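You operate a simulated robot arm through the tools that you are given. There is no shell and no other tool.

You are at the controls of a simulated two-armed robot. One attempt, no reset.

## Task
Dust the red book and the box lid with the yellow cloth.
Fine: the cloth is in the drawer: put it back and shut the drawer; leave the other book alone; drop nothing. What is to be rubbed or washed off counts as gone when no trace of it is left.

The check looks at the end state, three seconds after you hand in, the way a careful person would. Anything else that was tipped, shoved, dropped, spilled or broken makes it a failure. A push-on lid holds only when it is set on centred and level and pressed home; a screw cap is set on level and turned clockwise until tight. Flat cloth is picked up by pressing the open fingertips on it (5 to 10 N) and closing them slowly along it; thin cloth reads only 2 to 8 mm in the jaws.

## Robot
Two 7-joint arms with fingered hands on one trunk that stands fixed in place. Base frame: the origin is at the foot of the trunk, x ahead of it, y to its left, z up. Units: m, rad, N and s.
The left shoulder is at [0.042, 0.163, 1.061], the right one opposite. Each reaches about 1.215 m from its shoulder. Payload 4 kg a hand.
The tool frame of a hand sits at the grasp point between the pads (the TCP): z along the fingers, y along the line on which they close. The tips reach 0.036 m beyond it. The gripper opens to 0.124 m; its body begins 0.042 m behind the TCP. The gripper is a hand of 4 fingers: y runs from the thumb to the fingers, the wrist lies at [-0.015, -0.099, -0.189] in the tool frame.
Orientation is that of the tool frame in the base frame, as a unit quaternion [x, y, z, w]. With the fingers straight down and the wrist toward the robot, the tool's x, y and z point along [0, 1, 0], [1, 0, 0] and [0, 0, -1] of the base frame.

## Interface
- The arms move only by the tool apply_moves. It takes "left_increments", "right_increments" or both (then of equal length, played together; a hand with none holds still); each is a list of rows, each a list of 6 numbers: the shift along the tool's x, y, z in units of 150 mm (1.0 is 150 mm), then the turn, a rotation vector about the tool's x, y, z in units of 60 degrees (1.0 is 60 degrees). In form: [[dx, dy, dz, ax, ay, az], ...]. A call has 1 to 20 rows; each row is the pose to reach, as a shift and turn from the pose commanded when the call began, along the tool's axes at that moment. A call with a number of a shift or a turn outside -1 to 1 is refused whole. Rows are played at 5 a second. More than 0.05 m and 0.15 rad between two rows, and nothing of the call is played. Where a pose cannot be reached the arm comes as near as it can. A force on the tool above 40 N (or 10 N above the force at the start of the call, whichever is more), or a blocked arm, ends the call early, and 0.2 s more pass. In this call time passes only in rows, and 0.2 s behind the last. It gives the time, the measured TCP pose, the force on the tool (base axes), the opening and the grip force at its end, in the units of the frame above (readings bear some noise), with the torque about the TCP (base axes, N m) and any sound that the robot's microphone picked up.
- Cameras (640 x 400 px; columns grow to the right, rows downward): "scene" is now at [0.1507, -0.0128, 1.2939]; the picture's right is [-0.12, -0.99, 0.02], its down [-0.52, 0.05, -0.85] and it looks along [0.85, -0.11, -0.52] (base axes); focal length 339 px, centre (320, 200). "left" rides on the left gripper at [-0.075, -0.086, -0.123] in its tool frame; the picture's right is [-0.70, -0.34, 0.63], its down [0.64, -0.68, 0.35] and it looks along [0.32, 0.65, 0.69] (tool axes); focal length 275 px, centre (320, 200). "right" rides on the right gripper at [0.075, -0.086, -0.123] in its tool frame; the picture's right is [-0.70, 0.34, -0.63], its down [-0.65, -0.68, 0.35] and it looks along [-0.31, 0.65, 0.69] (tool axes); focal length 275 px, centre (320, 200). There is no depth. A picture from a camera that has moved, and an enlarged one, comes with that camera's place and axes in the base frame and with its lens.
- camera(camera): a new picture of that camera. No time passes.
- lift_body(by): moves the trunk up (or, below 0, down) by that many m; the arms and the scene camera ride with it, the base frame stays. It gives what a move gives, with no picture.
- finger_targets(index, middle, ring, thumb_bend, thumb_turn, hand): sets how far each is bent, from 0 (flat) to 100 (curled in); at 30 the hand is open as for a grip, at 70 the pads meet at the TCP. One left out holds its place. A second passes; each finger stops where it meets its share of the squeeze, and holds until it gets a number again. It is the only way to open and close the hand. It gives what a move gives, with no picture; readings hold the bend of each and the force on the fingers (four entries, about 0 where the hand has none), thumb and palm. thumb_turn goes from beside the hand (0) to across from the fingers (100), as for a grip.
- aim_head(pan, tilt): turns the head with the scene camera to pan (to the left, within 1.501 rad either way) and tilt (down, from -0.506 to 1.204), counted from straight ahead of the robot (the tilt from the chest, where the trunk bows). It gives what a move gives.
- enlarge(camera, box): a new picture of the part [left, top, right, bottom] of that camera's present view, enlarged. No time passes.
- sign_off(): hands the job in; it is judged then, once.

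Places have to be worked out from the pictures, the camera data and where the tool is seen. Open the grippers and draw the arms clear of the work before you hand the job in, unless the task says otherwise.

The tools are called after "Request:" as a command line: name --argument value ..., lists and objects as JSON in quotes. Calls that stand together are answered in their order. apply_moves: Moves the arms, as the interface text tells. Its arguments: {"type":"object","properties":{"left_increments":{"type":"array","items":{"type":"array","items":{"type":"number"}}},"right_increments":{"type":"array","items":{"type":"array","items":{"type":"number"}}}},"required":[]} The other tools are called the same way: lift_body (by) moves the trunk up or down; finger_targets (index, middle, ring, thumb_bend, thumb_turn, hand) moves the fingers one by one; aim_head (pan, tilt) turns the head that bears the scene camera; camera (camera) takes a picture; enlarge (camera, box) takes an enlarged picture of a part of a camera's view; sign_off () hands the job in.

At the start:

```text
time_s: 0.0
left_tool_pos: [0.6858, 0.1214, 1.0456]
left_orientation: [0.707, 0.707, 0.0, 0.0]
left_ft_force: [0.1, -0.6, -0.2]
left_wrist_torque: [0.02, 0.01, 0.0]
left_grip_width: 0.1235
left_gripper_force: 0.2
left_shape: jaw
left_bend: [30.0, 30.0, 30.0, 30.0, 98.0]
left_finger forces: [0.0, 0.1, 0.0, 0.1, 0.0, 0.1]
right_tool_pos: [0.5693, -0.3767, 1.0794]
right_orientation: [0.707, 0.707, 0.001, 0.0]
right_ft_force: [0.2, 0.5, 0.6]
right_wrist_torque: [-0.01, 0.01, -0.02]
right_grip_width: 0.1239
right_gripper_force: 0.1
right_shape: jaw
right_bend: [30.0, 30.0, 30.0, 30.0, 98.0]
right_finger forces: [0.0, 0.0, 0.1, 0.0, 0.1, 0.0]
trunk travel left (down, up): [-0.225, 0.253]
head pan, tilt (commanded): [-0.119, 0.398]
```

scene: 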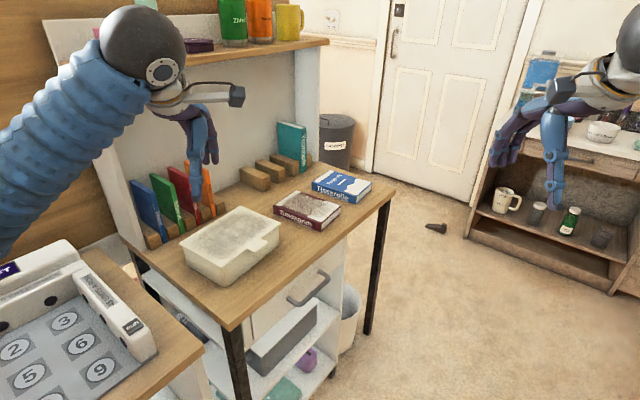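
right: 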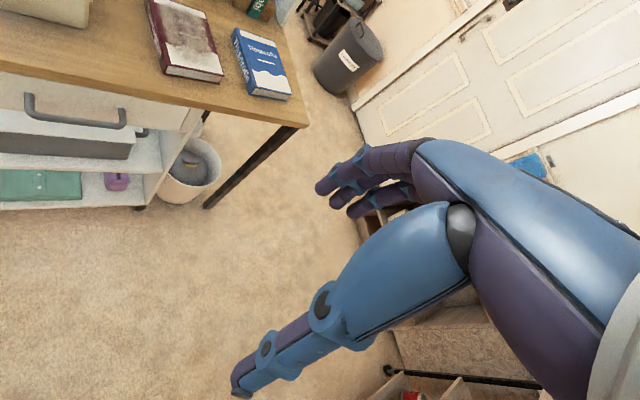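
left: 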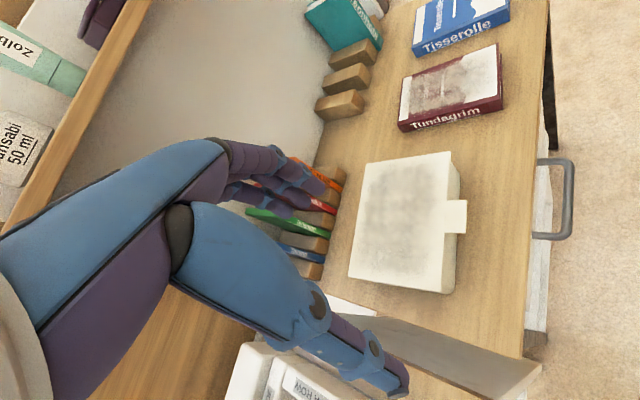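

I start by looking closer at the desk, the drawer and the dusty items in the present views.

Request:
enlarge --camera "scene" --box '[160, 140, 420, 340]'

Request:
enlarge --camera "left" --box '[320, 0, 600, 400]'

Request:
enlarge --camera "right" --box '[0, 0, 320, 210]'

```text
2.00 times, centred on (290, 240) of scene
camera zoom: at [0.1507, -0.0128, 1.2939], right [-0.12, -0.99, 0.02], down [-0.52, 0.05, -0.85], along [0.85, -0.11, -0.52], focal length 678 px, centre (380, 120)
```

zoom: 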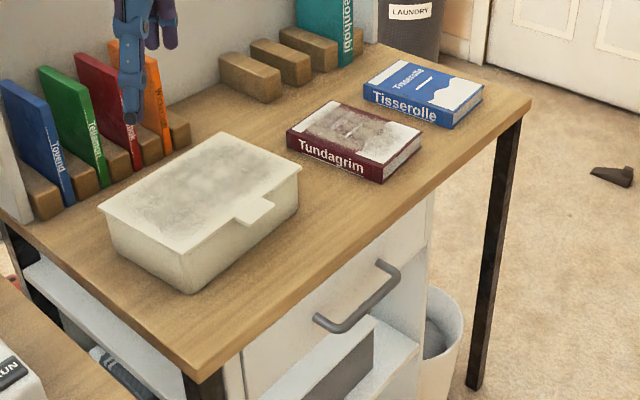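

```text
1.00 times, centred on (460, 200) of left (not enlarged: the box is as wide or as high as the picture)
camera zoom: at [0.5984, 0.0469, 1.1702], right [-0.34, -0.7, -0.63], down [-0.68, 0.64, -0.35], along [0.65, 0.32, -0.69], focal length 275 px, centre (180, 200)
```

zoom: 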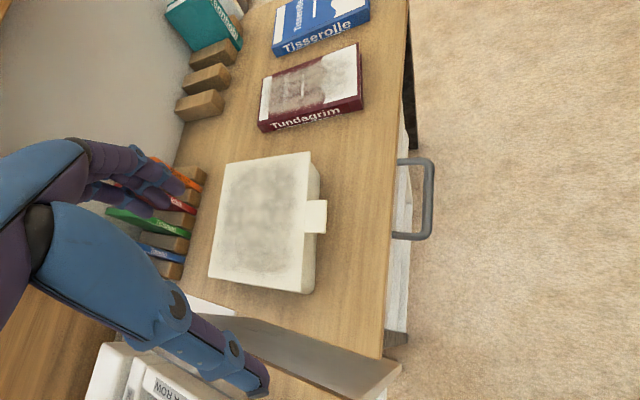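

```text
1.90 times, centred on (160, 105) of right
camera zoom: at [0.4825, -0.3025, 1.2019], right [0.34, -0.7, 0.63], down [-0.68, -0.65, -0.35], along [0.65, -0.31, -0.69], focal length 524 px, centre (625, 381)
```

zoom: 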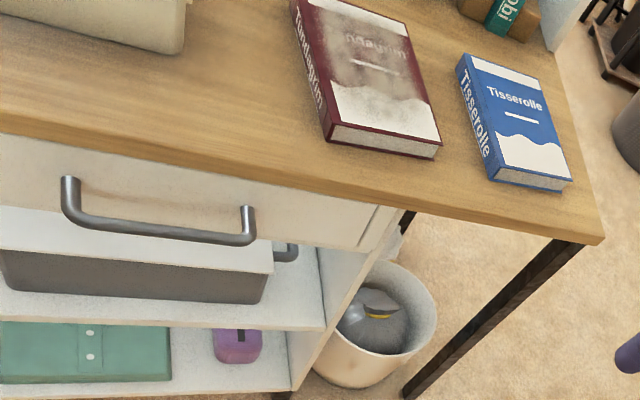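

The desk stands about 45° to the robot: top at z≈0.75, front edge from (0.60, 0.10) to (1.08, -0.38), with the drawer handle bar near (0.735, -0.08, 0.685). I turn the right hand so the fingers point at the drawer front and start lowering it well out from the desk.

Request:
apply_moves --right_increments '[[0, 0.02, 0.1, -0.0946, 0.0392, -0.0679], [0, 0.04, 0.2, -0.1892, 0.0784, -0.1358], [0, 0.06, 0.3, -0.2838, 0.1176, -0.2037], [0, 0.08, 0.4, -0.3784, 0.1568, -0.2716], [0, 0.1, 0.5, -0.473, 0.196, -0.3395], [0, 0.12, 0.6, -0.5676, 0.2352, -0.4074], [0, 0.14, 0.7, -0.6622, 0.2744, -0.4753], [0, 0.16, 0.8, -0.7568, 0.3136, -0.5432], [0, 0.18, 0.9, -0.8514, 0.3528, -0.6111], [0, 0.2, 1.0, -0.946, 0.392, -0.679]]'

```text
time_s: 1.4
left_tool_pos: [0.6829, 0.1391, 1.0405]
left_orientation: [0.708, 0.706, -0.003, 0.001]
left_ft_force: [0.9, -0.1, -1.3]
left_wrist_torque: [0.03, 0.01, 0.0]
left_grip_width: 0.1238
left_gripper_force: 0.0
left_shape: jaw
left_bend: [30.0, 30.0, 30.0, 30.0, 98.0]
left_finger forces: [0.1, 0.1, 0.0, 0.0, 0.0, 0.1]
right_tool_pos: [0.5852, -0.3651, 1.023]
right_orientation: [0.492, 0.832, 0.187, 0.176]
right_ft_force: [-5.8, -7.8, 1.4]
right_wrist_torque: [0.55, -0.47, 0.25]
right_grip_width: 0.124
right_gripper_force: 0.2
right_shape: jaw
right_bend: [30.0, 30.0, 30.0, 30.0, 98.0]
right_finger forces: [0.0, 0.0, 0.0, 0.0, 0.0, 0.0]
trunk travel left (down, up): [-0.225, 0.253]
head pan, tilt (commanded): [-0.119, 0.398]
stopped in row 7 (right hand): the arm was blocked; the commanded pose is now the measured one
```

The right arm was blocked partway, so I look at what happened before moving again.

Request:
camera --camera "scene"

Request:
camera --camera "right"

Request:
camera --camera "left"

```text
taken
camera scene: at [0.1516, 0.0295, 1.2919], right [-0.12, -0.99, 0.05], down [-0.52, 0.02, -0.85], along [0.84, -0.12, -0.52], focal length 339 px, centre (320, 200)
```

scene: 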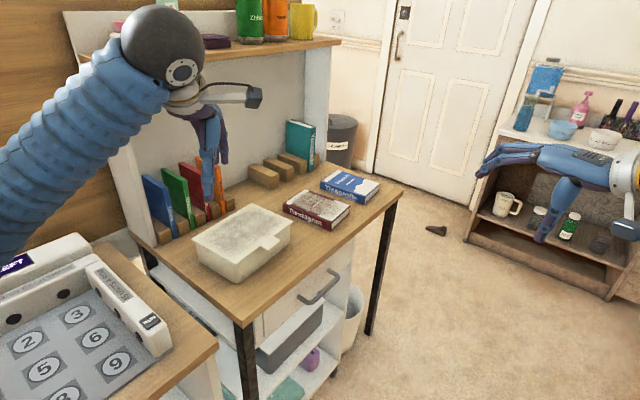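

```text
taken
camera right: at [0.4276, -0.3539, 1.0787], right [0.26, -0.55, 0.79], down [-0.06, -0.83, -0.56], along [0.96, 0.1, -0.25], focal length 275 px, centre (320, 200)
```

right: 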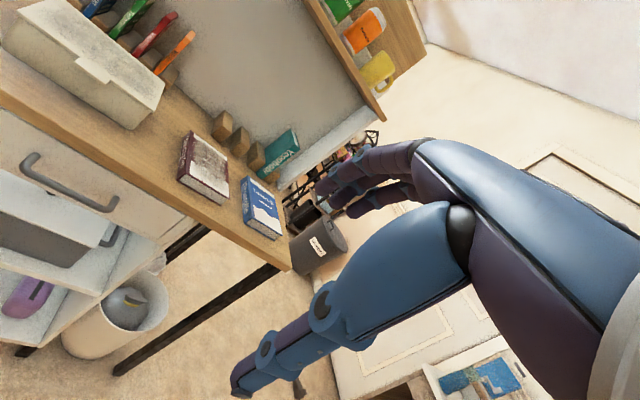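

```text
taken
camera left: at [0.5973, 0.0654, 1.1646], right [-0.34, -0.7, -0.63], down [-0.68, 0.64, -0.35], along [0.65, 0.31, -0.7], focal length 275 px, centre (320, 200)
```

left: 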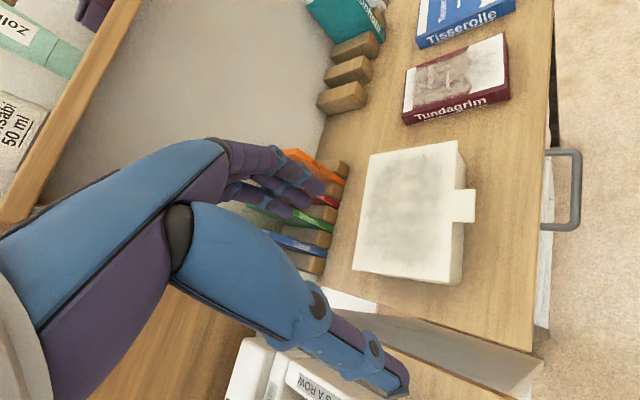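

The trunk seems to have leaned as the arm was stopped. I pan the head to the right to see the right arm and what it may be touching.

Request:
aim_head --pan -0.8 --tilt 0.5

Request:
camera --camera "scene"

```text
time_s: 2.5
left_tool_pos: [0.6798, 0.1218, 1.0498]
left_orientation: [0.708, 0.706, 0.0, 0.001]
left_ft_force: [1.3, 0.1, -1.8]
left_wrist_torque: [0.04, 0.09, -0.04]
left_grip_width: 0.1237
left_gripper_force: 0.1
left_shape: jaw
left_bend: [30.0, 30.0, 30.0, 30.0, 98.0]
left_finger forces: [0.0, 0.1, 0.0, 0.0, 0.0, 0.0]
right_tool_pos: [0.5788, -0.3822, 1.032]
right_orientation: [0.494, 0.827, 0.199, 0.18]
right_ft_force: [-1.4, -0.2, 5.1]
right_wrist_torque: [-0.08, 0.07, -0.05]
right_grip_width: 0.1238
right_gripper_force: 0.0
right_shape: jaw
right_bend: [30.0, 30.0, 30.0, 30.0, 97.0]
right_finger forces: [0.0, 0.0, 0.0, 0.0, 0.0, 0.0]
trunk travel left (down, up): [-0.225, 0.253]
head pan, tilt (commanded): [-0.799, 0.499]
```

```text
taken
camera scene: at [0.0987, -0.0434, 1.2908], right [-0.72, -0.68, 0.11], down [-0.45, 0.34, -0.82], along [0.52, -0.65, -0.56], focal length 339 px, centre (320, 200)
```

scene: 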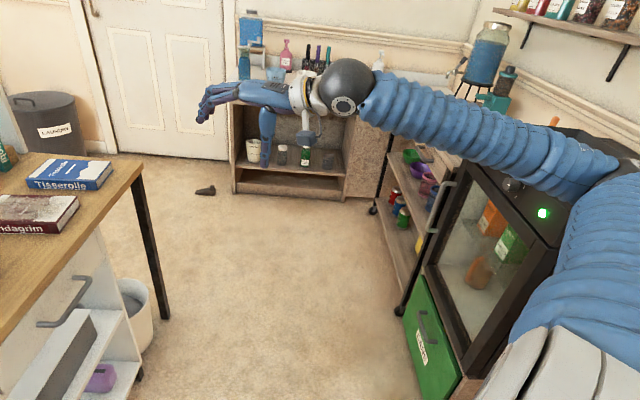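

The right elbow swings out close to the dark fridge. I look further to the right to see how near the arm is to it and whether anything was disturbed.

Request:
aim_head --pan -1.4 --tilt 0.6

Request:
camera --camera "scene"

```text
time_s: 3.5
left_tool_pos: [0.6824, 0.1318, 1.0503]
left_orientation: [0.707, 0.707, -0.001, 0.004]
left_ft_force: [0.2, -0.5, -0.2]
left_wrist_torque: [0.02, 0.01, -0.04]
left_grip_width: 0.1237
left_gripper_force: 0.0
left_shape: jaw
left_bend: [30.0, 30.0, 30.0, 30.0, 98.0]
left_finger forces: [0.1, 0.0, 0.1, 0.1, 0.0, 0.1]
right_tool_pos: [0.5841, -0.3732, 1.0396]
right_orientation: [0.486, 0.835, 0.171, 0.192]
right_ft_force: [0.2, -0.4, -0.2]
right_wrist_torque: [-0.02, -0.02, -0.01]
right_grip_width: 0.1242
right_gripper_force: 0.0
right_shape: jaw
right_bend: [30.0, 30.0, 30.0, 30.0, 98.0]
right_finger forces: [0.1, 0.0, 0.1, 0.0, 0.0, 0.0]
trunk travel left (down, up): [-0.225, 0.253]
head pan, tilt (commanded): [-1.4, 0.6]
```

```text
taken
camera scene: at [0.0705, -0.0752, 1.2912], right [-0.97, -0.17, 0.15], down [-0.22, 0.54, -0.81], along [0.06, -0.82, -0.57], focal length 339 px, centre (320, 200)
```

scene: 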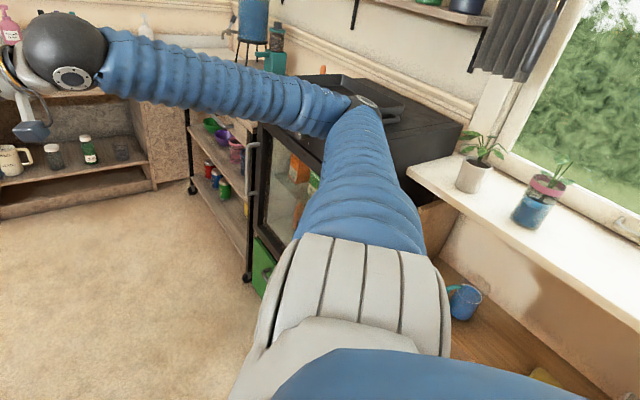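

The elbow is out to the right near the fridge, and the trunk seems to have swayed a bit. I turn the head back to the desk and check whether the readings have settled.

Request:
aim_head --pan -0.3 --tilt 0.5

Request:
camera --camera "scene"

```text
time_s: 4.8
left_tool_pos: [0.6823, 0.1345, 1.051]
left_orientation: [0.707, 0.707, -0.002, 0.004]
left_ft_force: [-0.6, -0.6, 0.6]
left_wrist_torque: [0.01, 0.0, -0.03]
left_grip_width: 0.1237
left_gripper_force: 0.1
left_shape: jaw
left_bend: [30.0, 30.0, 30.0, 30.0, 98.0]
left_finger forces: [0.1, 0.0, 0.0, 0.0, 0.0, 0.0]
right_tool_pos: [0.5848, -0.3727, 1.0387]
right_orientation: [0.486, 0.836, 0.172, 0.19]
right_ft_force: [1.5, -0.7, -0.1]
right_wrist_torque: [-0.06, -0.04, 0.02]
right_grip_width: 0.1237
right_gripper_force: 0.1
right_shape: jaw
right_bend: [30.0, 30.0, 30.0, 30.0, 98.0]
right_finger forces: [0.0, 0.1, 0.0, 0.0, 0.0, 0.0]
trunk travel left (down, up): [-0.225, 0.253]
head pan, tilt (commanded): [-0.3, 0.499]
```

```text
taken
camera scene: at [0.1434, -0.0121, 1.2887], right [-0.29, -0.95, 0.06], down [-0.58, 0.13, -0.8], along [0.76, -0.27, -0.59], focal length 339 px, centre (320, 200)
```

scene: 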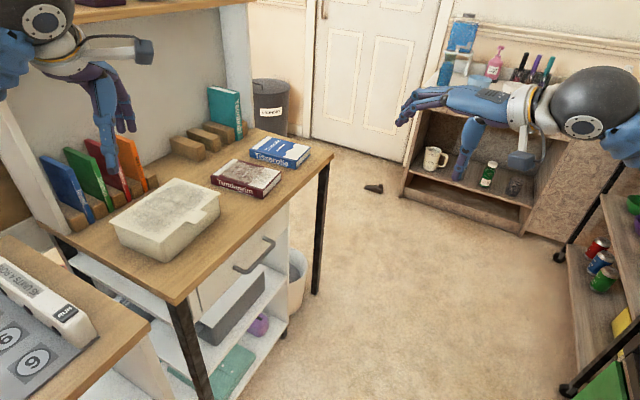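

The left hand's rest position stays about 1 cm shifted, so the right elbow may have leaned on something. I move the right hand left/forward (away from the fridge) toward the desk front and set it to a 45° yaw with only a 30° pitch.

Request:
apply_moves --right_increments '[[0.08, 0.034, 0.081, -0.0025, 0.02, -0.017], [0.16, 0.068, 0.162, -0.005, 0.039, -0.0345], [0.24, 0.1015, 0.244, -0.0075, 0.059, -0.052], [0.321, 0.135, 0.325, -0.01, 0.079, -0.069], [0.401, 0.169, 0.406, -0.0125, 0.098, -0.086], [0.4815, 0.203, 0.4875, -0.015, 0.118, -0.1035], [0.562, 0.237, 0.569, -0.0175, 0.138, -0.121], [0.642, 0.271, 0.65, -0.02, 0.157, -0.138], [0.722, 0.3045, 0.731, -0.0225, 0.177, -0.155], [0.8025, 0.338, 0.8125, -0.025, 0.197, -0.1725], [0.883, 0.372, 0.894, -0.0275, 0.216, -0.19], [0.963, 0.406, 0.975, -0.03, 0.236, -0.207]]'

Request:
camera --camera "scene"

Request:
camera --camera "right"

```text
time_s: 7.4
left_tool_pos: [0.6852, 0.1183, 1.0464]
left_orientation: [0.708, 0.707, 0.002, -0.003]
left_ft_force: [-0.7, -0.8, -0.9]
left_wrist_torque: [-0.01, -0.03, -0.04]
left_grip_width: 0.1239
left_gripper_force: 0.0
left_shape: jaw
left_bend: [30.0, 30.0, 30.0, 30.0, 98.0]
left_finger forces: [0.1, 0.0, 0.0, 0.1, 0.0, 0.0]
right_tool_pos: [0.6378, -0.2087, 0.9117]
right_orientation: [0.37, 0.889, 0.25, 0.098]
right_ft_force: [0.1, 0.1, 0.0]
right_wrist_torque: [0.01, 0.03, 0.0]
right_grip_width: 0.124
right_gripper_force: 0.0
right_shape: jaw
right_bend: [30.0, 30.0, 30.0, 30.0, 98.0]
right_finger forces: [0.0, 0.0, 0.1, 0.0, 0.1, 0.0]
trunk travel left (down, up): [-0.225, 0.253]
head pan, tilt (commanded): [-0.3, 0.499]
```

```text
taken
camera scene: at [0.1448, -0.0288, 1.2853], right [-0.29, -0.96, 0.05], down [-0.59, 0.14, -0.8], along [0.76, -0.26, -0.6], focal length 339 px, centre (320, 200)
```

scene: 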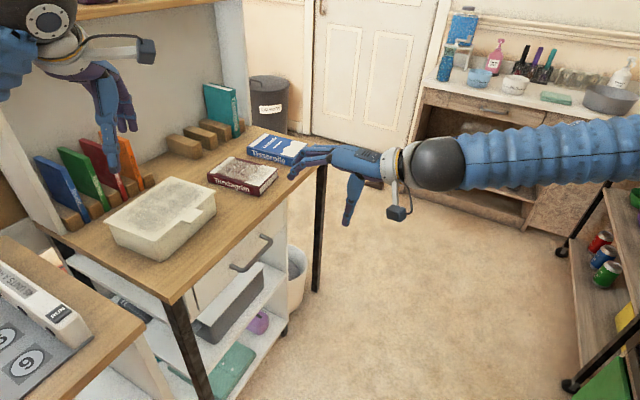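

```text
taken
camera right: at [0.4877, -0.253, 0.9731], right [0.47, -0.53, 0.71], down [0.16, -0.74, -0.66], along [0.87, 0.42, -0.26], focal length 275 px, centre (320, 200)
```

right: 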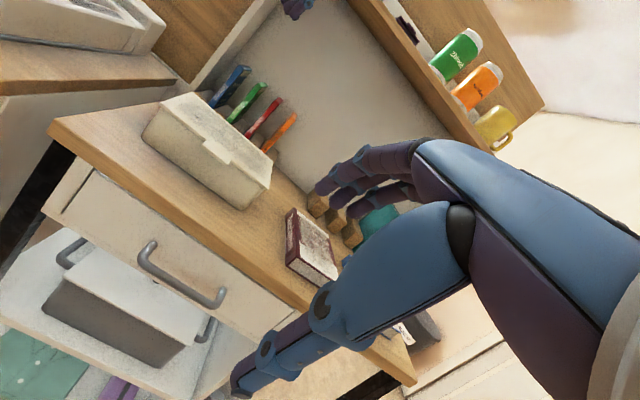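

The hand is now in free space in front of the drawer. I enlarge both views around the handle to fix its position.

Request:
enlarge --camera "scene" --box '[180, 200, 300, 300]'

Request:
enlarge --camera "right" --box '[40, 150, 290, 320]'

```text
4.00 times, centred on (240, 250) of scene
camera zoom: at [0.1448, -0.0288, 1.2853], right [-0.29, -0.96, 0.05], down [-0.59, 0.14, -0.8], along [0.76, -0.26, -0.6], focal length 1356 px, centre (640, 0)
```

zoom: 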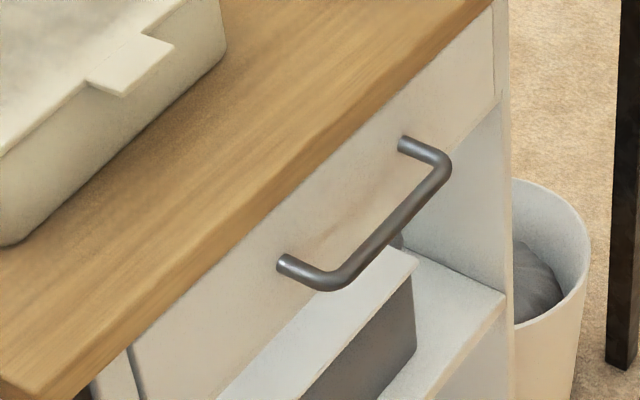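

```text
2.35 times, centred on (165, 235) of right
camera zoom: at [0.4877, -0.253, 0.9731], right [0.47, -0.53, 0.71], down [0.16, -0.74, -0.66], along [0.87, 0.42, -0.26], focal length 648 px, centre (685, 118)
```

zoom: 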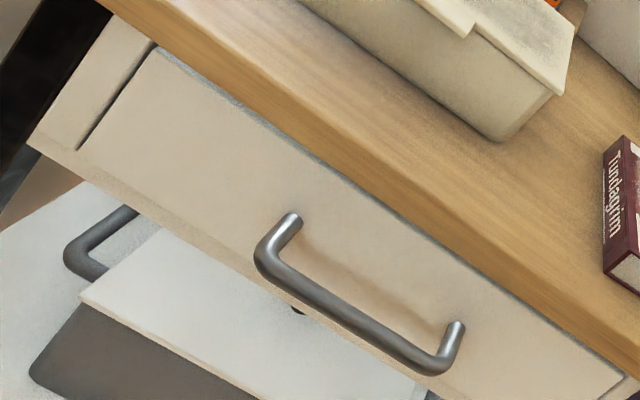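

Triangulating both views puts the handle bar from (0.696, -0.040) to (0.787, -0.122) at z≈0.667, standing 3.4 cm off the drawer face. I pitch the fingers up a bit more and descend to a pre-grasp in front of the bar.

Request:
apply_moves --right_increments '[[0.013, -0.0154, 0.125, -0.0417, 0, 0], [0.026, -0.031, 0.25, -0.083, 0, 0], [0.039, -0.046, 0.375, -0.125, 0, 0], [0.052, -0.062, 0.5, -0.1667, 0, 0], [0.065, -0.077, 0.625, -0.208, 0, 0], [0.078, -0.0925, 0.75, -0.25, 0, 0], [0.091, -0.108, 0.875, -0.292, 0, 0], [0.104, -0.123, 1.0, -0.333, 0, 0]]'

Request:
camera --camera "scene"

Request:
camera --camera "right"

```text
time_s: 9.2
left_tool_pos: [0.6861, 0.1193, 1.0466]
left_orientation: [0.707, 0.707, 0.001, -0.003]
left_ft_force: [0.8, -0.3, -0.9]
left_wrist_torque: [0.01, 0.02, -0.02]
left_grip_width: 0.1241
left_gripper_force: 0.2
left_shape: jaw
left_bend: [30.0, 30.0, 30.0, 30.0, 98.0]
left_finger forces: [0.0, 0.1, 0.0, 0.0, 0.0, 0.0]
right_tool_pos: [0.6685, -0.151, 0.7736]
right_orientation: [0.347, 0.833, 0.401, 0.159]
right_ft_force: [0.5, -0.3, 0.6]
right_wrist_torque: [0.01, 0.0, 0.0]
right_grip_width: 0.124
right_gripper_force: 0.1
right_shape: jaw
right_bend: [30.0, 30.0, 30.0, 30.0, 98.0]
right_finger forces: [0.0, 0.0, 0.1, 0.0, 0.0, 0.1]
trunk travel left (down, up): [-0.225, 0.253]
head pan, tilt (commanded): [-0.3, 0.499]
```

```text
taken
camera scene: at [0.1449, -0.0285, 1.2853], right [-0.29, -0.96, 0.05], down [-0.59, 0.14, -0.8], along [0.76, -0.26, -0.6], focal length 339 px, centre (320, 200)
```

scene: 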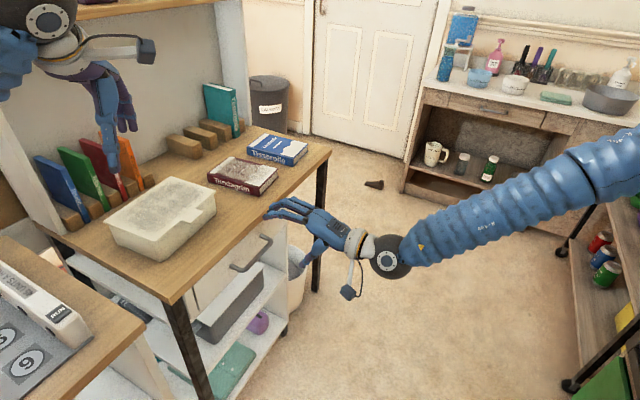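

```text
taken
camera right: at [0.5097, -0.2051, 0.7848], right [0.3, -0.7, 0.65], down [0.34, -0.56, -0.76], along [0.89, 0.45, 0.07], focal length 275 px, centre (320, 200)
```

right: 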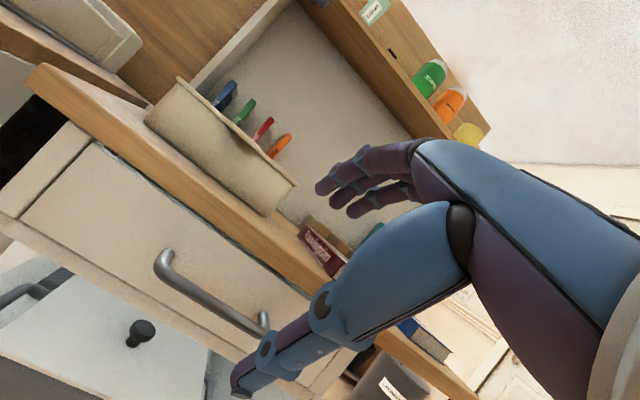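

The pre-grasp is good: the bar lies about 14.5 cm ahead along the fingers and 2 cm toward the thumb side. I pre-bend the fingers so they fit in the narrow gap behind the bar, keeping the thumb open.

Request:
finger_targets --hand "right" --index 56 --middle 56 --ring 56 --thumb_bend 35 --thumb_turn 100

Request:
camera --camera "right"

```text
time_s: 10.2
left_tool_pos: [0.6854, 0.1187, 1.0484]
left_orientation: [0.707, 0.707, 0.003, -0.003]
left_ft_force: [-0.1, 0.1, -0.8]
left_wrist_torque: [0.0, 0.0, -0.05]
left_grip_width: 0.1237
left_gripper_force: 0.0
left_shape: jaw
left_bend: [30.0, 30.0, 30.0, 30.0, 98.0]
left_finger forces: [0.0, 0.0, 0.0, 0.0, 0.0, 0.0]
right_tool_pos: [0.6683, -0.1515, 0.7741]
right_orientation: [0.347, 0.833, 0.401, 0.16]
right_ft_force: [-0.2, 0.0, 0.3]
right_wrist_torque: [0.01, -0.01, 0.01]
right_grip_width: 0.0759
right_gripper_force: 0.0
right_shape: fingers
right_bend: [56.0, 56.0, 56.0, 35.0, 98.0]
right_finger forces: [0.0, 0.0, 0.1, 0.1, 0.0, 0.0]
trunk travel left (down, up): [-0.225, 0.253]
head pan, tilt (commanded): [-0.3, 0.499]
```

```text
taken
camera right: at [0.5096, -0.205, 0.7854], right [0.3, -0.7, 0.65], down [0.34, -0.56, -0.75], along [0.89, 0.45, 0.07], focal length 275 px, centre (320, 200)
```

right: 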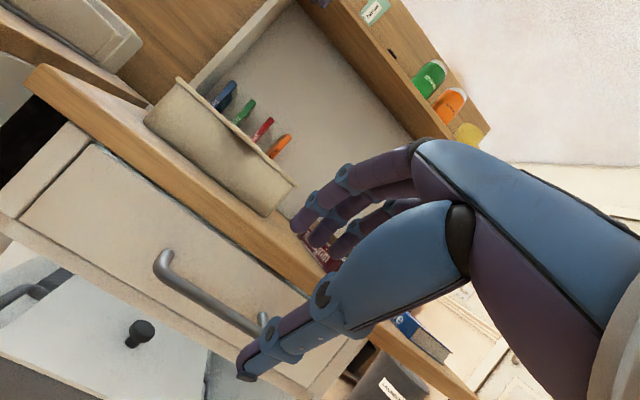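

Finger shape is right (fingers ~2 cm and thumb ~5 cm from the grip line). I advance most of the way towards the bar and then check.

Request:
apply_moves --right_increments '[[-0.005, -0.03, 0.1, 0, 0, 0], [-0.01, -0.06, 0.2, 0, 0, 0], [-0.015, -0.09, 0.3, 0, 0, 0], [-0.02, -0.12, 0.4, 0, 0, 0], [-0.027, -0.15, 0.5, 0, 0, 0], [-0.027, -0.15, 0.57, 0, 0, 0]]'

Request:
camera --camera "right"

Request:
enlarge --camera "scene" --box '[200, 180, 360, 280]'

```text
time_s: 11.6
left_tool_pos: [0.6846, 0.1187, 1.0464]
left_orientation: [0.707, 0.708, 0.002, -0.003]
left_ft_force: [0.4, 0.3, -0.1]
left_wrist_torque: [0.02, -0.03, 0.0]
left_grip_width: 0.1237
left_gripper_force: 0.0
left_shape: jaw
left_bend: [30.0, 30.0, 30.0, 30.0, 98.0]
left_finger forces: [0.1, 0.1, 0.0, 0.0, 0.0, 0.1]
right_tool_pos: [0.7079, -0.1175, 0.7027]
right_orientation: [0.348, 0.832, 0.4, 0.161]
right_ft_force: [0.0, -0.1, -0.3]
right_wrist_torque: [-0.03, -0.01, 0.04]
right_grip_width: 0.0756
right_gripper_force: 0.1
right_shape: fingers
right_bend: [56.0, 56.0, 56.0, 35.0, 98.0]
right_finger forces: [0.1, 0.0, 0.1, 0.0, 0.0, 0.0]
trunk travel left (down, up): [-0.225, 0.253]
head pan, tilt (commanded): [-0.3, 0.499]
```

```text
taken
camera right: at [0.549, -0.1704, 0.7142], right [0.3, -0.7, 0.65], down [0.34, -0.56, -0.75], along [0.89, 0.44, 0.07], focal length 275 px, centre (320, 200)
```

right: 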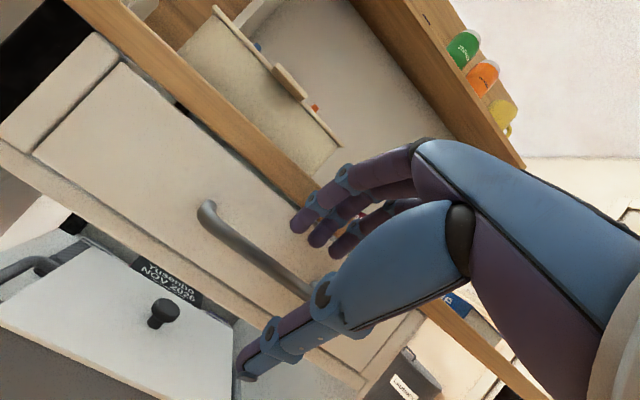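

```text
4.00 times, centred on (280, 230) of scene
camera zoom: at [0.1444, -0.0286, 1.2854], right [-0.29, -0.96, 0.05], down [-0.59, 0.14, -0.8], along [0.76, -0.26, -0.6], focal length 1356 px, centre (480, 80)
```

zoom: 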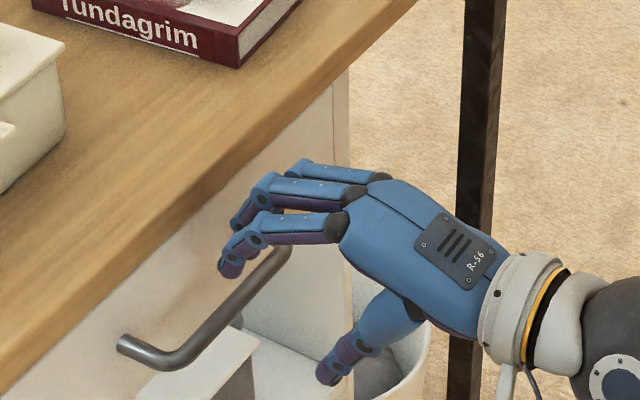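

The bar is now 6 cm ahead on the tool axis and centred between the fingers. I advance the last 4 cm slowly.

Request:
apply_moves --right_increments '[[0, 0, 0.04, 0, 0, 0], [0, 0, 0.08, 0, 0, 0], [0, 0, 0.12, 0, 0, 0], [0, 0, 0.16, 0, 0, 0], [0, 0, 0.2, 0, 0, 0], [0, 0, 0.24, 0, 0, 0], [0, 0, 0.27, 0, 0, 0]]'

Request:
camera --camera "right"

Request:
enlarge --camera "scene" --box '[200, 180, 360, 280]'

```text
time_s: 13.2
left_tool_pos: [0.6849, 0.119, 1.0465]
left_orientation: [0.707, 0.707, 0.002, -0.002]
left_ft_force: [0.1, 0.1, 0.2]
left_wrist_torque: [0.0, 0.01, -0.03]
left_grip_width: 0.1237
left_gripper_force: 0.0
left_shape: jaw
left_bend: [30.0, 30.0, 30.0, 30.0, 98.0]
left_finger forces: [0.1, 0.0, 0.0, 0.0, 0.1, 0.0]
right_tool_pos: [0.7175, -0.113, 0.7011]
right_orientation: [0.347, 0.833, 0.4, 0.16]
right_ft_force: [-0.2, 0.0, 0.6]
right_wrist_torque: [0.01, -0.01, -0.01]
right_grip_width: 0.0757
right_gripper_force: 0.0
right_shape: fingers
right_bend: [56.0, 56.0, 56.0, 35.0, 98.0]
right_finger forces: [0.0, 0.0, 0.1, 0.0, 0.0, 0.0]
right hand out of reach, approached as far as the arm can: row 2, 3, 4, 5, 6, 7
trunk travel left (down, up): [-0.225, 0.253]
head pan, tilt (commanded): [-0.3, 0.499]
```

```text
taken
camera right: at [0.559, -0.1657, 0.7128], right [0.3, -0.7, 0.65], down [0.34, -0.56, -0.75], along [0.89, 0.45, 0.07], focal length 275 px, centre (320, 200)
```

right: 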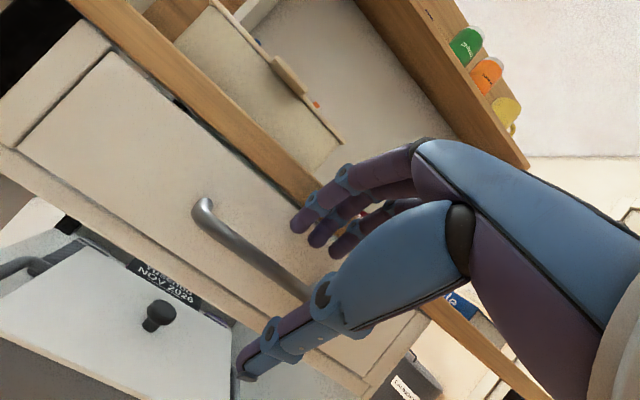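

```text
4.00 times, centred on (280, 230) of scene
camera zoom: at [0.1444, -0.0286, 1.2854], right [-0.29, -0.96, 0.05], down [-0.59, 0.14, -0.8], along [0.76, -0.26, -0.6], focal length 1356 px, centre (480, 80)
```

zoom: 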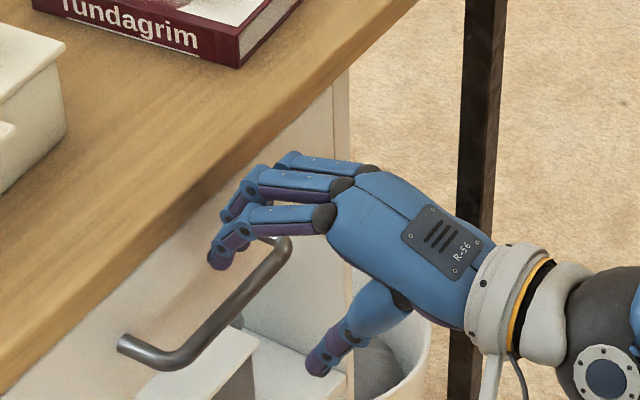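

The arm could not reach lower with this hand pitch, while the bar is still 5 cm ahead. I back the right hand out and up, and raise the left hand clear, so that I can lower the trunk for a better arm posture.

Request:
apply_moves --right_increments '[[0, 0, -0.12, 0, 0, 0], [0, 0.02, -0.25, 0, 0, 0], [0, 0.08, -0.38, 0, 0, 0], [0.01, 0.17, -0.5, 0, 0, 0], [0.02, 0.28, -0.62, 0, 0, 0], [0.02, 0.4, -0.74, 0, 0, 0], [0.03, 0.52, -0.84, 0, 0, 0], [0.04, 0.64, -0.93, 0, 0, 0], [0.04, 0.75, -1.0, 0, 0, 0]]' --left_increments '[[0, -0.03, -0.11, 0, 0, 0], [0, -0.07, -0.22, 0, 0, 0], [0, -0.1, -0.33, 0, 0, 0], [0, -0.13, -0.44, 0, 0, 0], [0, -0.17, -0.55, 0, 0, 0], [0, -0.2, -0.66, 0, 0, 0], [0, -0.23, -0.77, 0, 0, 0], [0, -0.27, -0.88, 0, 0, 0], [0, -0.3, -1.0, 0, 0, 0]]'

Request:
camera --camera "scene"

```text
time_s: 15.2
left_tool_pos: [0.6383, 0.1186, 1.1955]
left_orientation: [0.707, 0.707, 0.002, -0.002]
left_ft_force: [-0.3, 0.7, -0.3]
left_wrist_torque: [-0.01, -0.03, 0.01]
left_grip_width: 0.1238
left_gripper_force: 0.1
left_shape: jaw
left_bend: [30.0, 30.0, 30.0, 30.0, 98.0]
left_finger forces: [0.0, 0.0, 0.0, 0.0, 0.0, 0.1]
right_tool_pos: [0.6806, -0.1415, 0.8841]
right_orientation: [0.347, 0.833, 0.401, 0.161]
right_ft_force: [0.0, 0.2, 0.4]
right_wrist_torque: [0.01, -0.01, -0.02]
right_grip_width: 0.0759
right_gripper_force: 0.0
right_shape: fingers
right_bend: [56.0, 56.0, 56.0, 35.0, 98.0]
right_finger forces: [0.0, 0.0, 0.0, 0.1, 0.1, 0.0]
trunk travel left (down, up): [-0.225, 0.253]
head pan, tilt (commanded): [-0.3, 0.499]
```

```text
taken
camera scene: at [0.1436, -0.0287, 1.2856], right [-0.29, -0.96, 0.05], down [-0.59, 0.14, -0.8], along [0.76, -0.26, -0.6], focal length 339 px, centre (320, 200)
```

scene: 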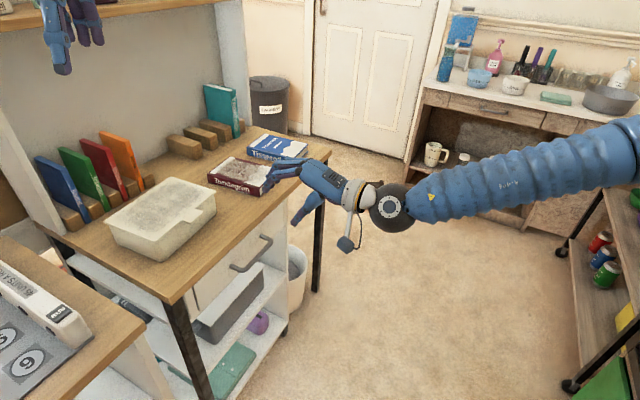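

Both hands are where expected. Before lowering the trunk I check what lies around the right elbow.

Request:
aim_head --pan -1.2 --tilt 0.6

Request:
camera --camera "scene"

```text
time_s: 16.4
left_tool_pos: [0.6385, 0.1184, 1.1973]
left_orientation: [0.707, 0.707, 0.002, -0.002]
left_ft_force: [-0.5, -0.5, 0.5]
left_wrist_torque: [0.02, 0.0, 0.01]
left_grip_width: 0.1238
left_gripper_force: 0.1
left_shape: jaw
left_bend: [30.0, 30.0, 30.0, 30.0, 98.0]
left_finger forces: [0.0, 0.0, 0.1, 0.0, 0.0, 0.0]
right_tool_pos: [0.6814, -0.1404, 0.8829]
right_orientation: [0.348, 0.833, 0.4, 0.161]
right_ft_force: [-0.2, -0.2, -0.3]
right_wrist_torque: [0.02, 0.0, 0.0]
right_grip_width: 0.0757
right_gripper_force: 0.1
right_shape: fingers
right_bend: [56.0, 56.0, 56.0, 35.0, 98.0]
right_finger forces: [0.0, 0.0, 0.1, 0.1, 0.0, 0.1]
trunk travel left (down, up): [-0.225, 0.253]
head pan, tilt (commanded): [-1.201, 0.6]
```

```text
taken
camera scene: at [0.0886, -0.0842, 1.2849], right [-0.92, -0.36, 0.14], down [-0.33, 0.53, -0.78], along [0.21, -0.77, -0.6], focal length 339 px, centre (320, 200)
```

scene: 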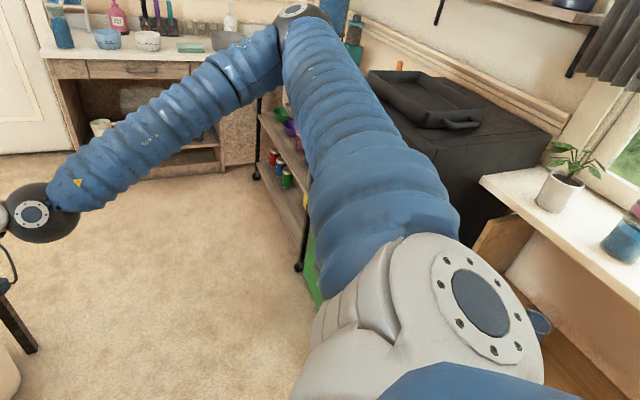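

The elbow is raised out to the right, well above the fridge and rack, with room below. I lower the trunk by 0.15 m.

Request:
lift_body --by -0.15

Request:
camera --camera "scene"

Request:
camera --camera "right"

```text
time_s: 18.1
left_tool_pos: [0.6382, 0.1182, 1.0495]
left_orientation: [0.707, 0.707, 0.003, -0.002]
left_ft_force: [0.1, -0.1, 0.0]
left_wrist_torque: [0.03, -0.02, 0.03]
left_grip_width: 0.1236
left_gripper_force: 0.1
left_shape: jaw
left_bend: [30.0, 30.0, 30.0, 30.0, 98.0]
left_finger forces: [0.0, 0.0, 0.0, 0.0, 0.0, 0.0]
right_tool_pos: [0.6809, -0.1424, 0.7362]
right_orientation: [0.347, 0.832, 0.401, 0.161]
right_ft_force: [0.2, 0.2, 0.8]
right_wrist_torque: [-0.03, 0.02, 0.01]
right_grip_width: 0.0759
right_gripper_force: 0.0
right_shape: fingers
right_bend: [56.0, 56.0, 56.0, 35.0, 98.0]
right_finger forces: [0.0, 0.1, 0.1, 0.0, 0.0, 0.1]
trunk travel left (down, up): [-0.075, 0.403]
head pan, tilt (commanded): [-1.201, 0.6]
```

```text
taken
camera scene: at [0.1818, -0.0842, 1.096], right [-0.86, -0.36, 0.35], down [-0.5, 0.53, -0.69], along [0.07, -0.77, -0.64], focal length 339 px, centre (320, 200)
```

scene: 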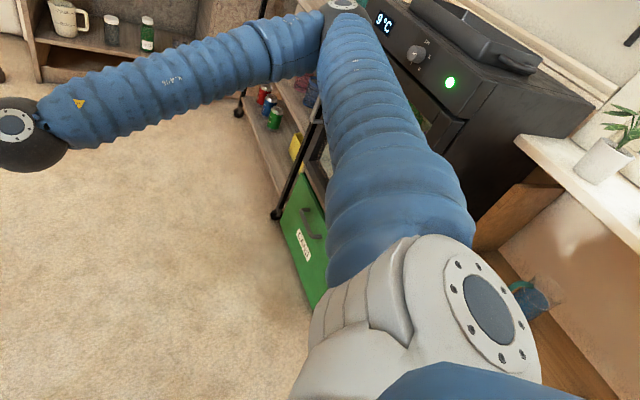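

```text
taken
camera right: at [0.5225, -0.1947, 0.7464], right [0.3, -0.7, 0.65], down [0.34, -0.56, -0.75], along [0.89, 0.45, 0.07], focal length 275 px, centre (320, 200)
```

right: 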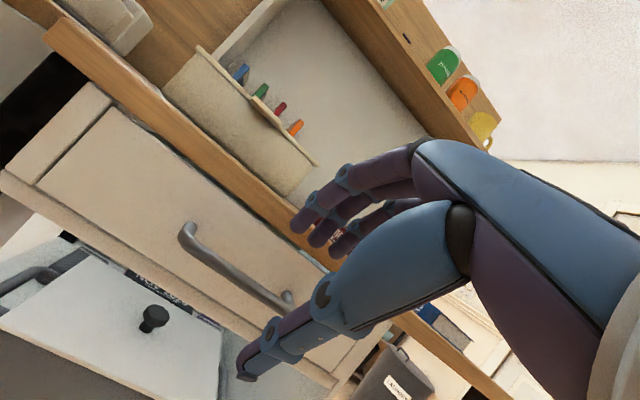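

The trunk lowered cleanly and the bar is now 11 cm straight ahead of the grip point. I advance in small steps toward it.

Request:
apply_moves --right_increments '[[0, 0, 0.1, 0, 0, 0], [0, 0, 0.2, 0, 0, 0], [0, 0, 0.3, 0, 0, 0], [0, -0.01, 0.4, 0, 0, 0], [0, -0.02, 0.47, 0, 0, 0]]'

Request:
aim_head --pan -0.3 --tilt 0.25

Request:
camera --camera "scene"

Request:
camera --camera "right"

```text
time_s: 19.4
left_tool_pos: [0.6401, 0.1172, 1.0466]
left_orientation: [0.707, 0.707, 0.002, -0.004]
left_ft_force: [0.1, 0.1, 0.2]
left_wrist_torque: [0.02, 0.02, -0.01]
left_grip_width: 0.1236
left_gripper_force: 0.1
left_shape: jaw
left_bend: [30.0, 30.0, 30.0, 30.0, 98.0]
left_finger forces: [0.0, 0.0, 0.0, 0.1, 0.0, 0.1]
right_tool_pos: [0.719, -0.1028, 0.6878]
right_orientation: [0.347, 0.833, 0.401, 0.16]
right_ft_force: [0.1, -0.3, -0.1]
right_wrist_torque: [0.0, 0.01, 0.04]
right_grip_width: 0.0759
right_gripper_force: 0.1
right_shape: fingers
right_bend: [56.0, 56.0, 56.0, 35.0, 98.0]
right_finger forces: [0.1, 0.0, 0.1, 0.1, 0.1, 0.1]
trunk travel left (down, up): [-0.075, 0.403]
head pan, tilt (commanded): [-1.201, 0.6]
```

```text
time_s: 20.6
left_tool_pos: [0.6385, 0.1185, 1.0474]
left_orientation: [0.707, 0.707, 0.002, -0.002]
left_ft_force: [0.6, 0.4, 1.1]
left_wrist_torque: [0.0, -0.01, -0.01]
left_grip_width: 0.1238
left_gripper_force: 0.1
left_shape: jaw
left_bend: [30.0, 30.0, 30.0, 30.0, 98.0]
left_finger forces: [0.0, 0.0, 0.0, 0.0, 0.0, 0.0]
right_tool_pos: [0.7182, -0.1037, 0.6866]
right_orientation: [0.348, 0.832, 0.4, 0.161]
right_ft_force: [-0.1, -1.0, 0.5]
right_wrist_torque: [0.01, -0.03, 0.0]
right_grip_width: 0.076
right_gripper_force: 0.1
right_shape: fingers
right_bend: [56.0, 56.0, 56.0, 35.0, 98.0]
right_finger forces: [0.0, 0.0, 0.0, 0.0, 0.0, 0.0]
trunk travel left (down, up): [-0.075, 0.403]
head pan, tilt (commanded): [-0.3, 0.25]
```

```text
taken
camera scene: at [0.2478, -0.0295, 1.1037], right [-0.27, -0.96, 0.11], down [-0.58, 0.07, -0.81], along [0.77, -0.29, -0.58], focal length 339 px, centre (320, 200)
```

scene: 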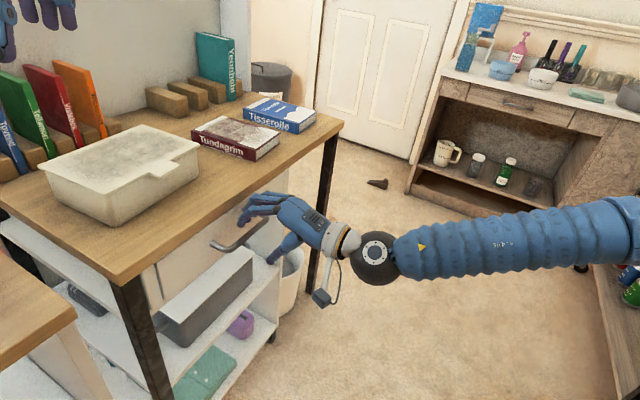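

```text
taken
camera right: at [0.56, -0.1568, 0.6984], right [0.3, -0.7, 0.65], down [0.34, -0.56, -0.75], along [0.89, 0.45, 0.07], focal length 275 px, centre (320, 200)
```

right: 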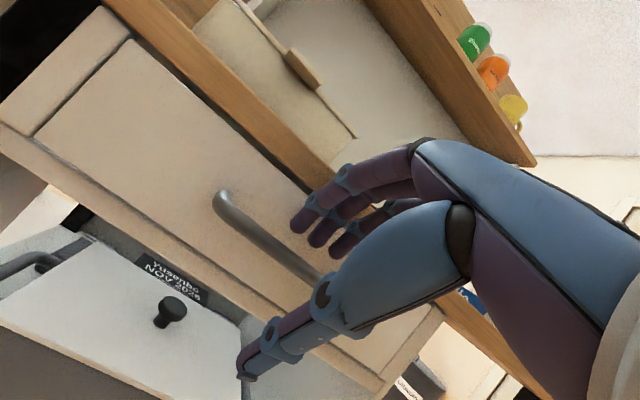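

The bar should now be just beyond the fingertips; I enlarge both views to verify that the fingers will pass above/behind it.

Request:
enlarge --camera "scene" --box '[190, 170, 350, 290]'

Request:
enlarge --camera "right" --box '[180, 130, 400, 270]'

```text
3.33 times, centred on (270, 230) of scene
camera zoom: at [0.2478, -0.0295, 1.1037], right [-0.27, -0.96, 0.11], down [-0.58, 0.07, -0.81], along [0.77, -0.29, -0.58], focal length 1130 px, centre (487, 100)
```

zoom: 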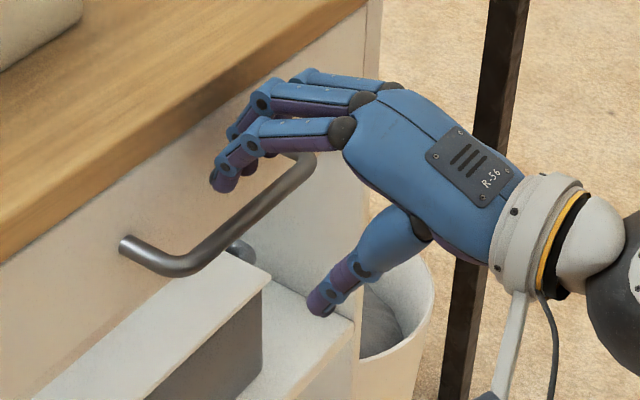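

```text
2.86 times, centred on (290, 200) of right
camera zoom: at [0.56, -0.1568, 0.6984], right [0.3, -0.7, 0.65], down [0.34, -0.56, -0.75], along [0.89, 0.45, 0.07], focal length 786 px, centre (406, 200)
```

zoom: 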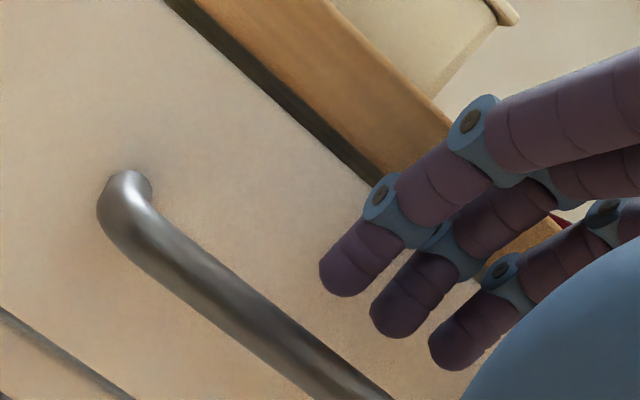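

The fingertips are above the bar with about 1 cm clearance. I advance the final 2 cm.

Request:
apply_moves --right_increments '[[0, 0, 0.03, 0, 0, 0], [0, 0, 0.06, 0, 0, 0], [0, 0, 0.09, 0, 0, 0], [0, 0, 0.12, 0, 0, 0], [0, 0, 0.14, 0, 0, 0]]'

Request:
enlarge --camera "scene" --box '[190, 170, 350, 290]'

Request:
enlarge --camera "right" --box '[180, 130, 400, 270]'

```text
time_s: 21.8
left_tool_pos: [0.6403, 0.1192, 1.0469]
left_orientation: [0.707, 0.707, 0.002, -0.002]
left_ft_force: [-1.2, -0.5, -0.1]
left_wrist_torque: [0.01, -0.01, -0.02]
left_grip_width: 0.1238
left_gripper_force: 0.1
left_shape: jaw
left_bend: [30.0, 30.0, 30.0, 30.0, 98.0]
left_finger forces: [0.1, 0.0, 0.0, 0.0, 0.1, 0.0]
right_tool_pos: [0.7302, -0.0902, 0.6732]
right_orientation: [0.348, 0.832, 0.4, 0.161]
right_ft_force: [0.0, -0.1, -0.6]
right_wrist_torque: [0.0, -0.01, 0.01]
right_grip_width: 0.0759
right_gripper_force: 0.0
right_shape: fingers
right_bend: [56.0, 56.0, 56.0, 35.0, 98.0]
right_finger forces: [0.0, 0.0, 0.0, 0.0, 0.0, 0.1]
trunk travel left (down, up): [-0.075, 0.403]
head pan, tilt (commanded): [-0.3, 0.25]
```

```text
3.33 times, centred on (270, 230) of scene
camera zoom: at [0.2479, -0.0294, 1.1037], right [-0.27, -0.96, 0.11], down [-0.58, 0.07, -0.81], along [0.77, -0.29, -0.58], focal length 1130 px, centre (487, 100)
```

zoom: 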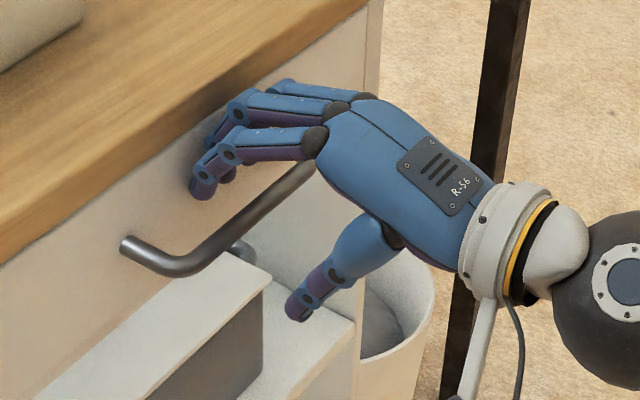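

```text
2.86 times, centred on (290, 200) of right
camera zoom: at [0.5714, -0.1452, 0.6848], right [0.3, -0.7, 0.65], down [0.34, -0.56, -0.75], along [0.89, 0.45, 0.07], focal length 786 px, centre (406, 200)
```

zoom: 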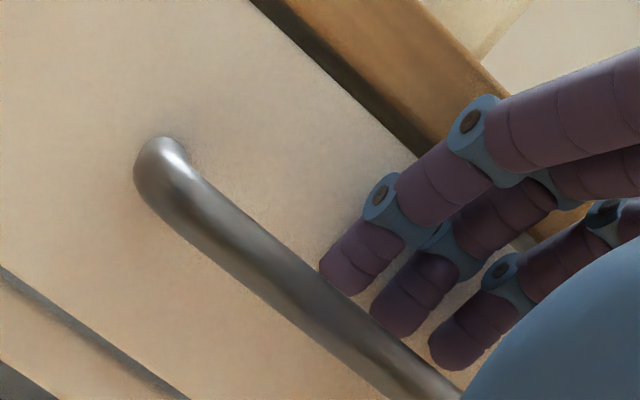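

The fingers are now behind the bar. I close the hand on it.

Request:
finger_targets --hand "right" --index 72 --middle 72 --ring 72 --thumb_bend 66

Request:
enlarge --camera "scene" --box '[190, 170, 350, 290]'

Request:
enlarge --camera "right" --box '[180, 130, 400, 270]'

```text
time_s: 22.8
left_tool_pos: [0.6412, 0.1186, 1.0461]
left_orientation: [0.707, 0.707, 0.002, -0.003]
left_ft_force: [0.1, 0.5, 0.3]
left_wrist_torque: [-0.01, 0.0, 0.04]
left_grip_width: 0.124
left_gripper_force: 0.0
left_shape: jaw
left_bend: [30.0, 30.0, 30.0, 30.0, 98.0]
left_finger forces: [0.1, 0.1, 0.0, 0.0, 0.1, 0.0]
right_tool_pos: [0.7308, -0.0925, 0.6716]
right_orientation: [0.348, 0.833, 0.4, 0.159]
right_ft_force: [0.0, 1.7, -9.3]
right_wrist_torque: [-0.05, 0.12, 0.11]
right_grip_width: 0.0101
right_gripper_force: 6.0
right_shape: fingers
right_bend: [72.0, 72.0, 71.0, 64.0, 100.0]
right_finger forces: [1.3, 0.5, 4.0, 0.0, 6.7, 0.1]
trunk travel left (down, up): [-0.075, 0.403]
head pan, tilt (commanded): [-0.3, 0.25]
```

```text
3.33 times, centred on (270, 230) of scene
camera zoom: at [0.2485, -0.0294, 1.1034], right [-0.27, -0.96, 0.11], down [-0.58, 0.07, -0.81], along [0.77, -0.29, -0.58], focal length 1130 px, centre (487, 100)
```

zoom: 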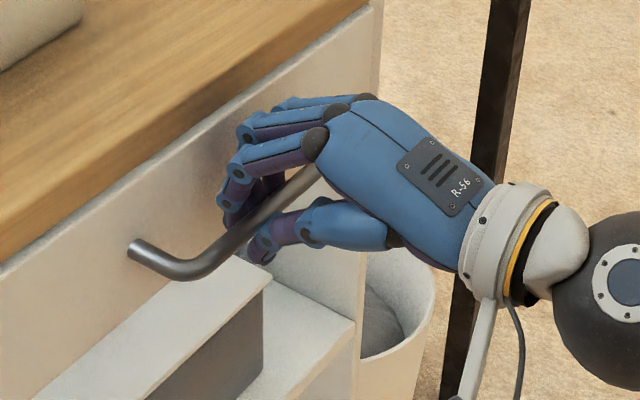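

```text
2.86 times, centred on (290, 200) of right
camera zoom: at [0.5717, -0.1453, 0.684], right [0.3, -0.7, 0.65], down [0.34, -0.56, -0.76], along [0.89, 0.45, 0.07], focal length 786 px, centre (406, 200)
```

zoom: 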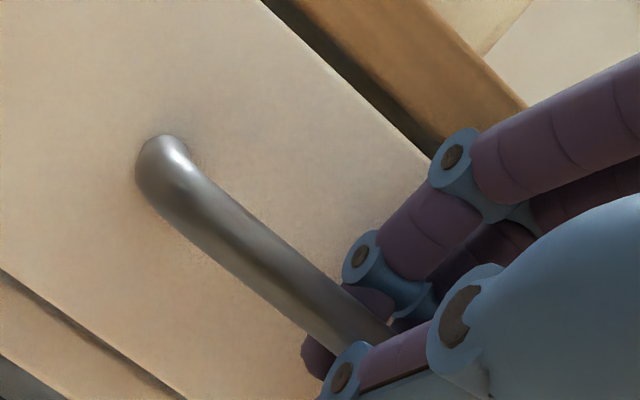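

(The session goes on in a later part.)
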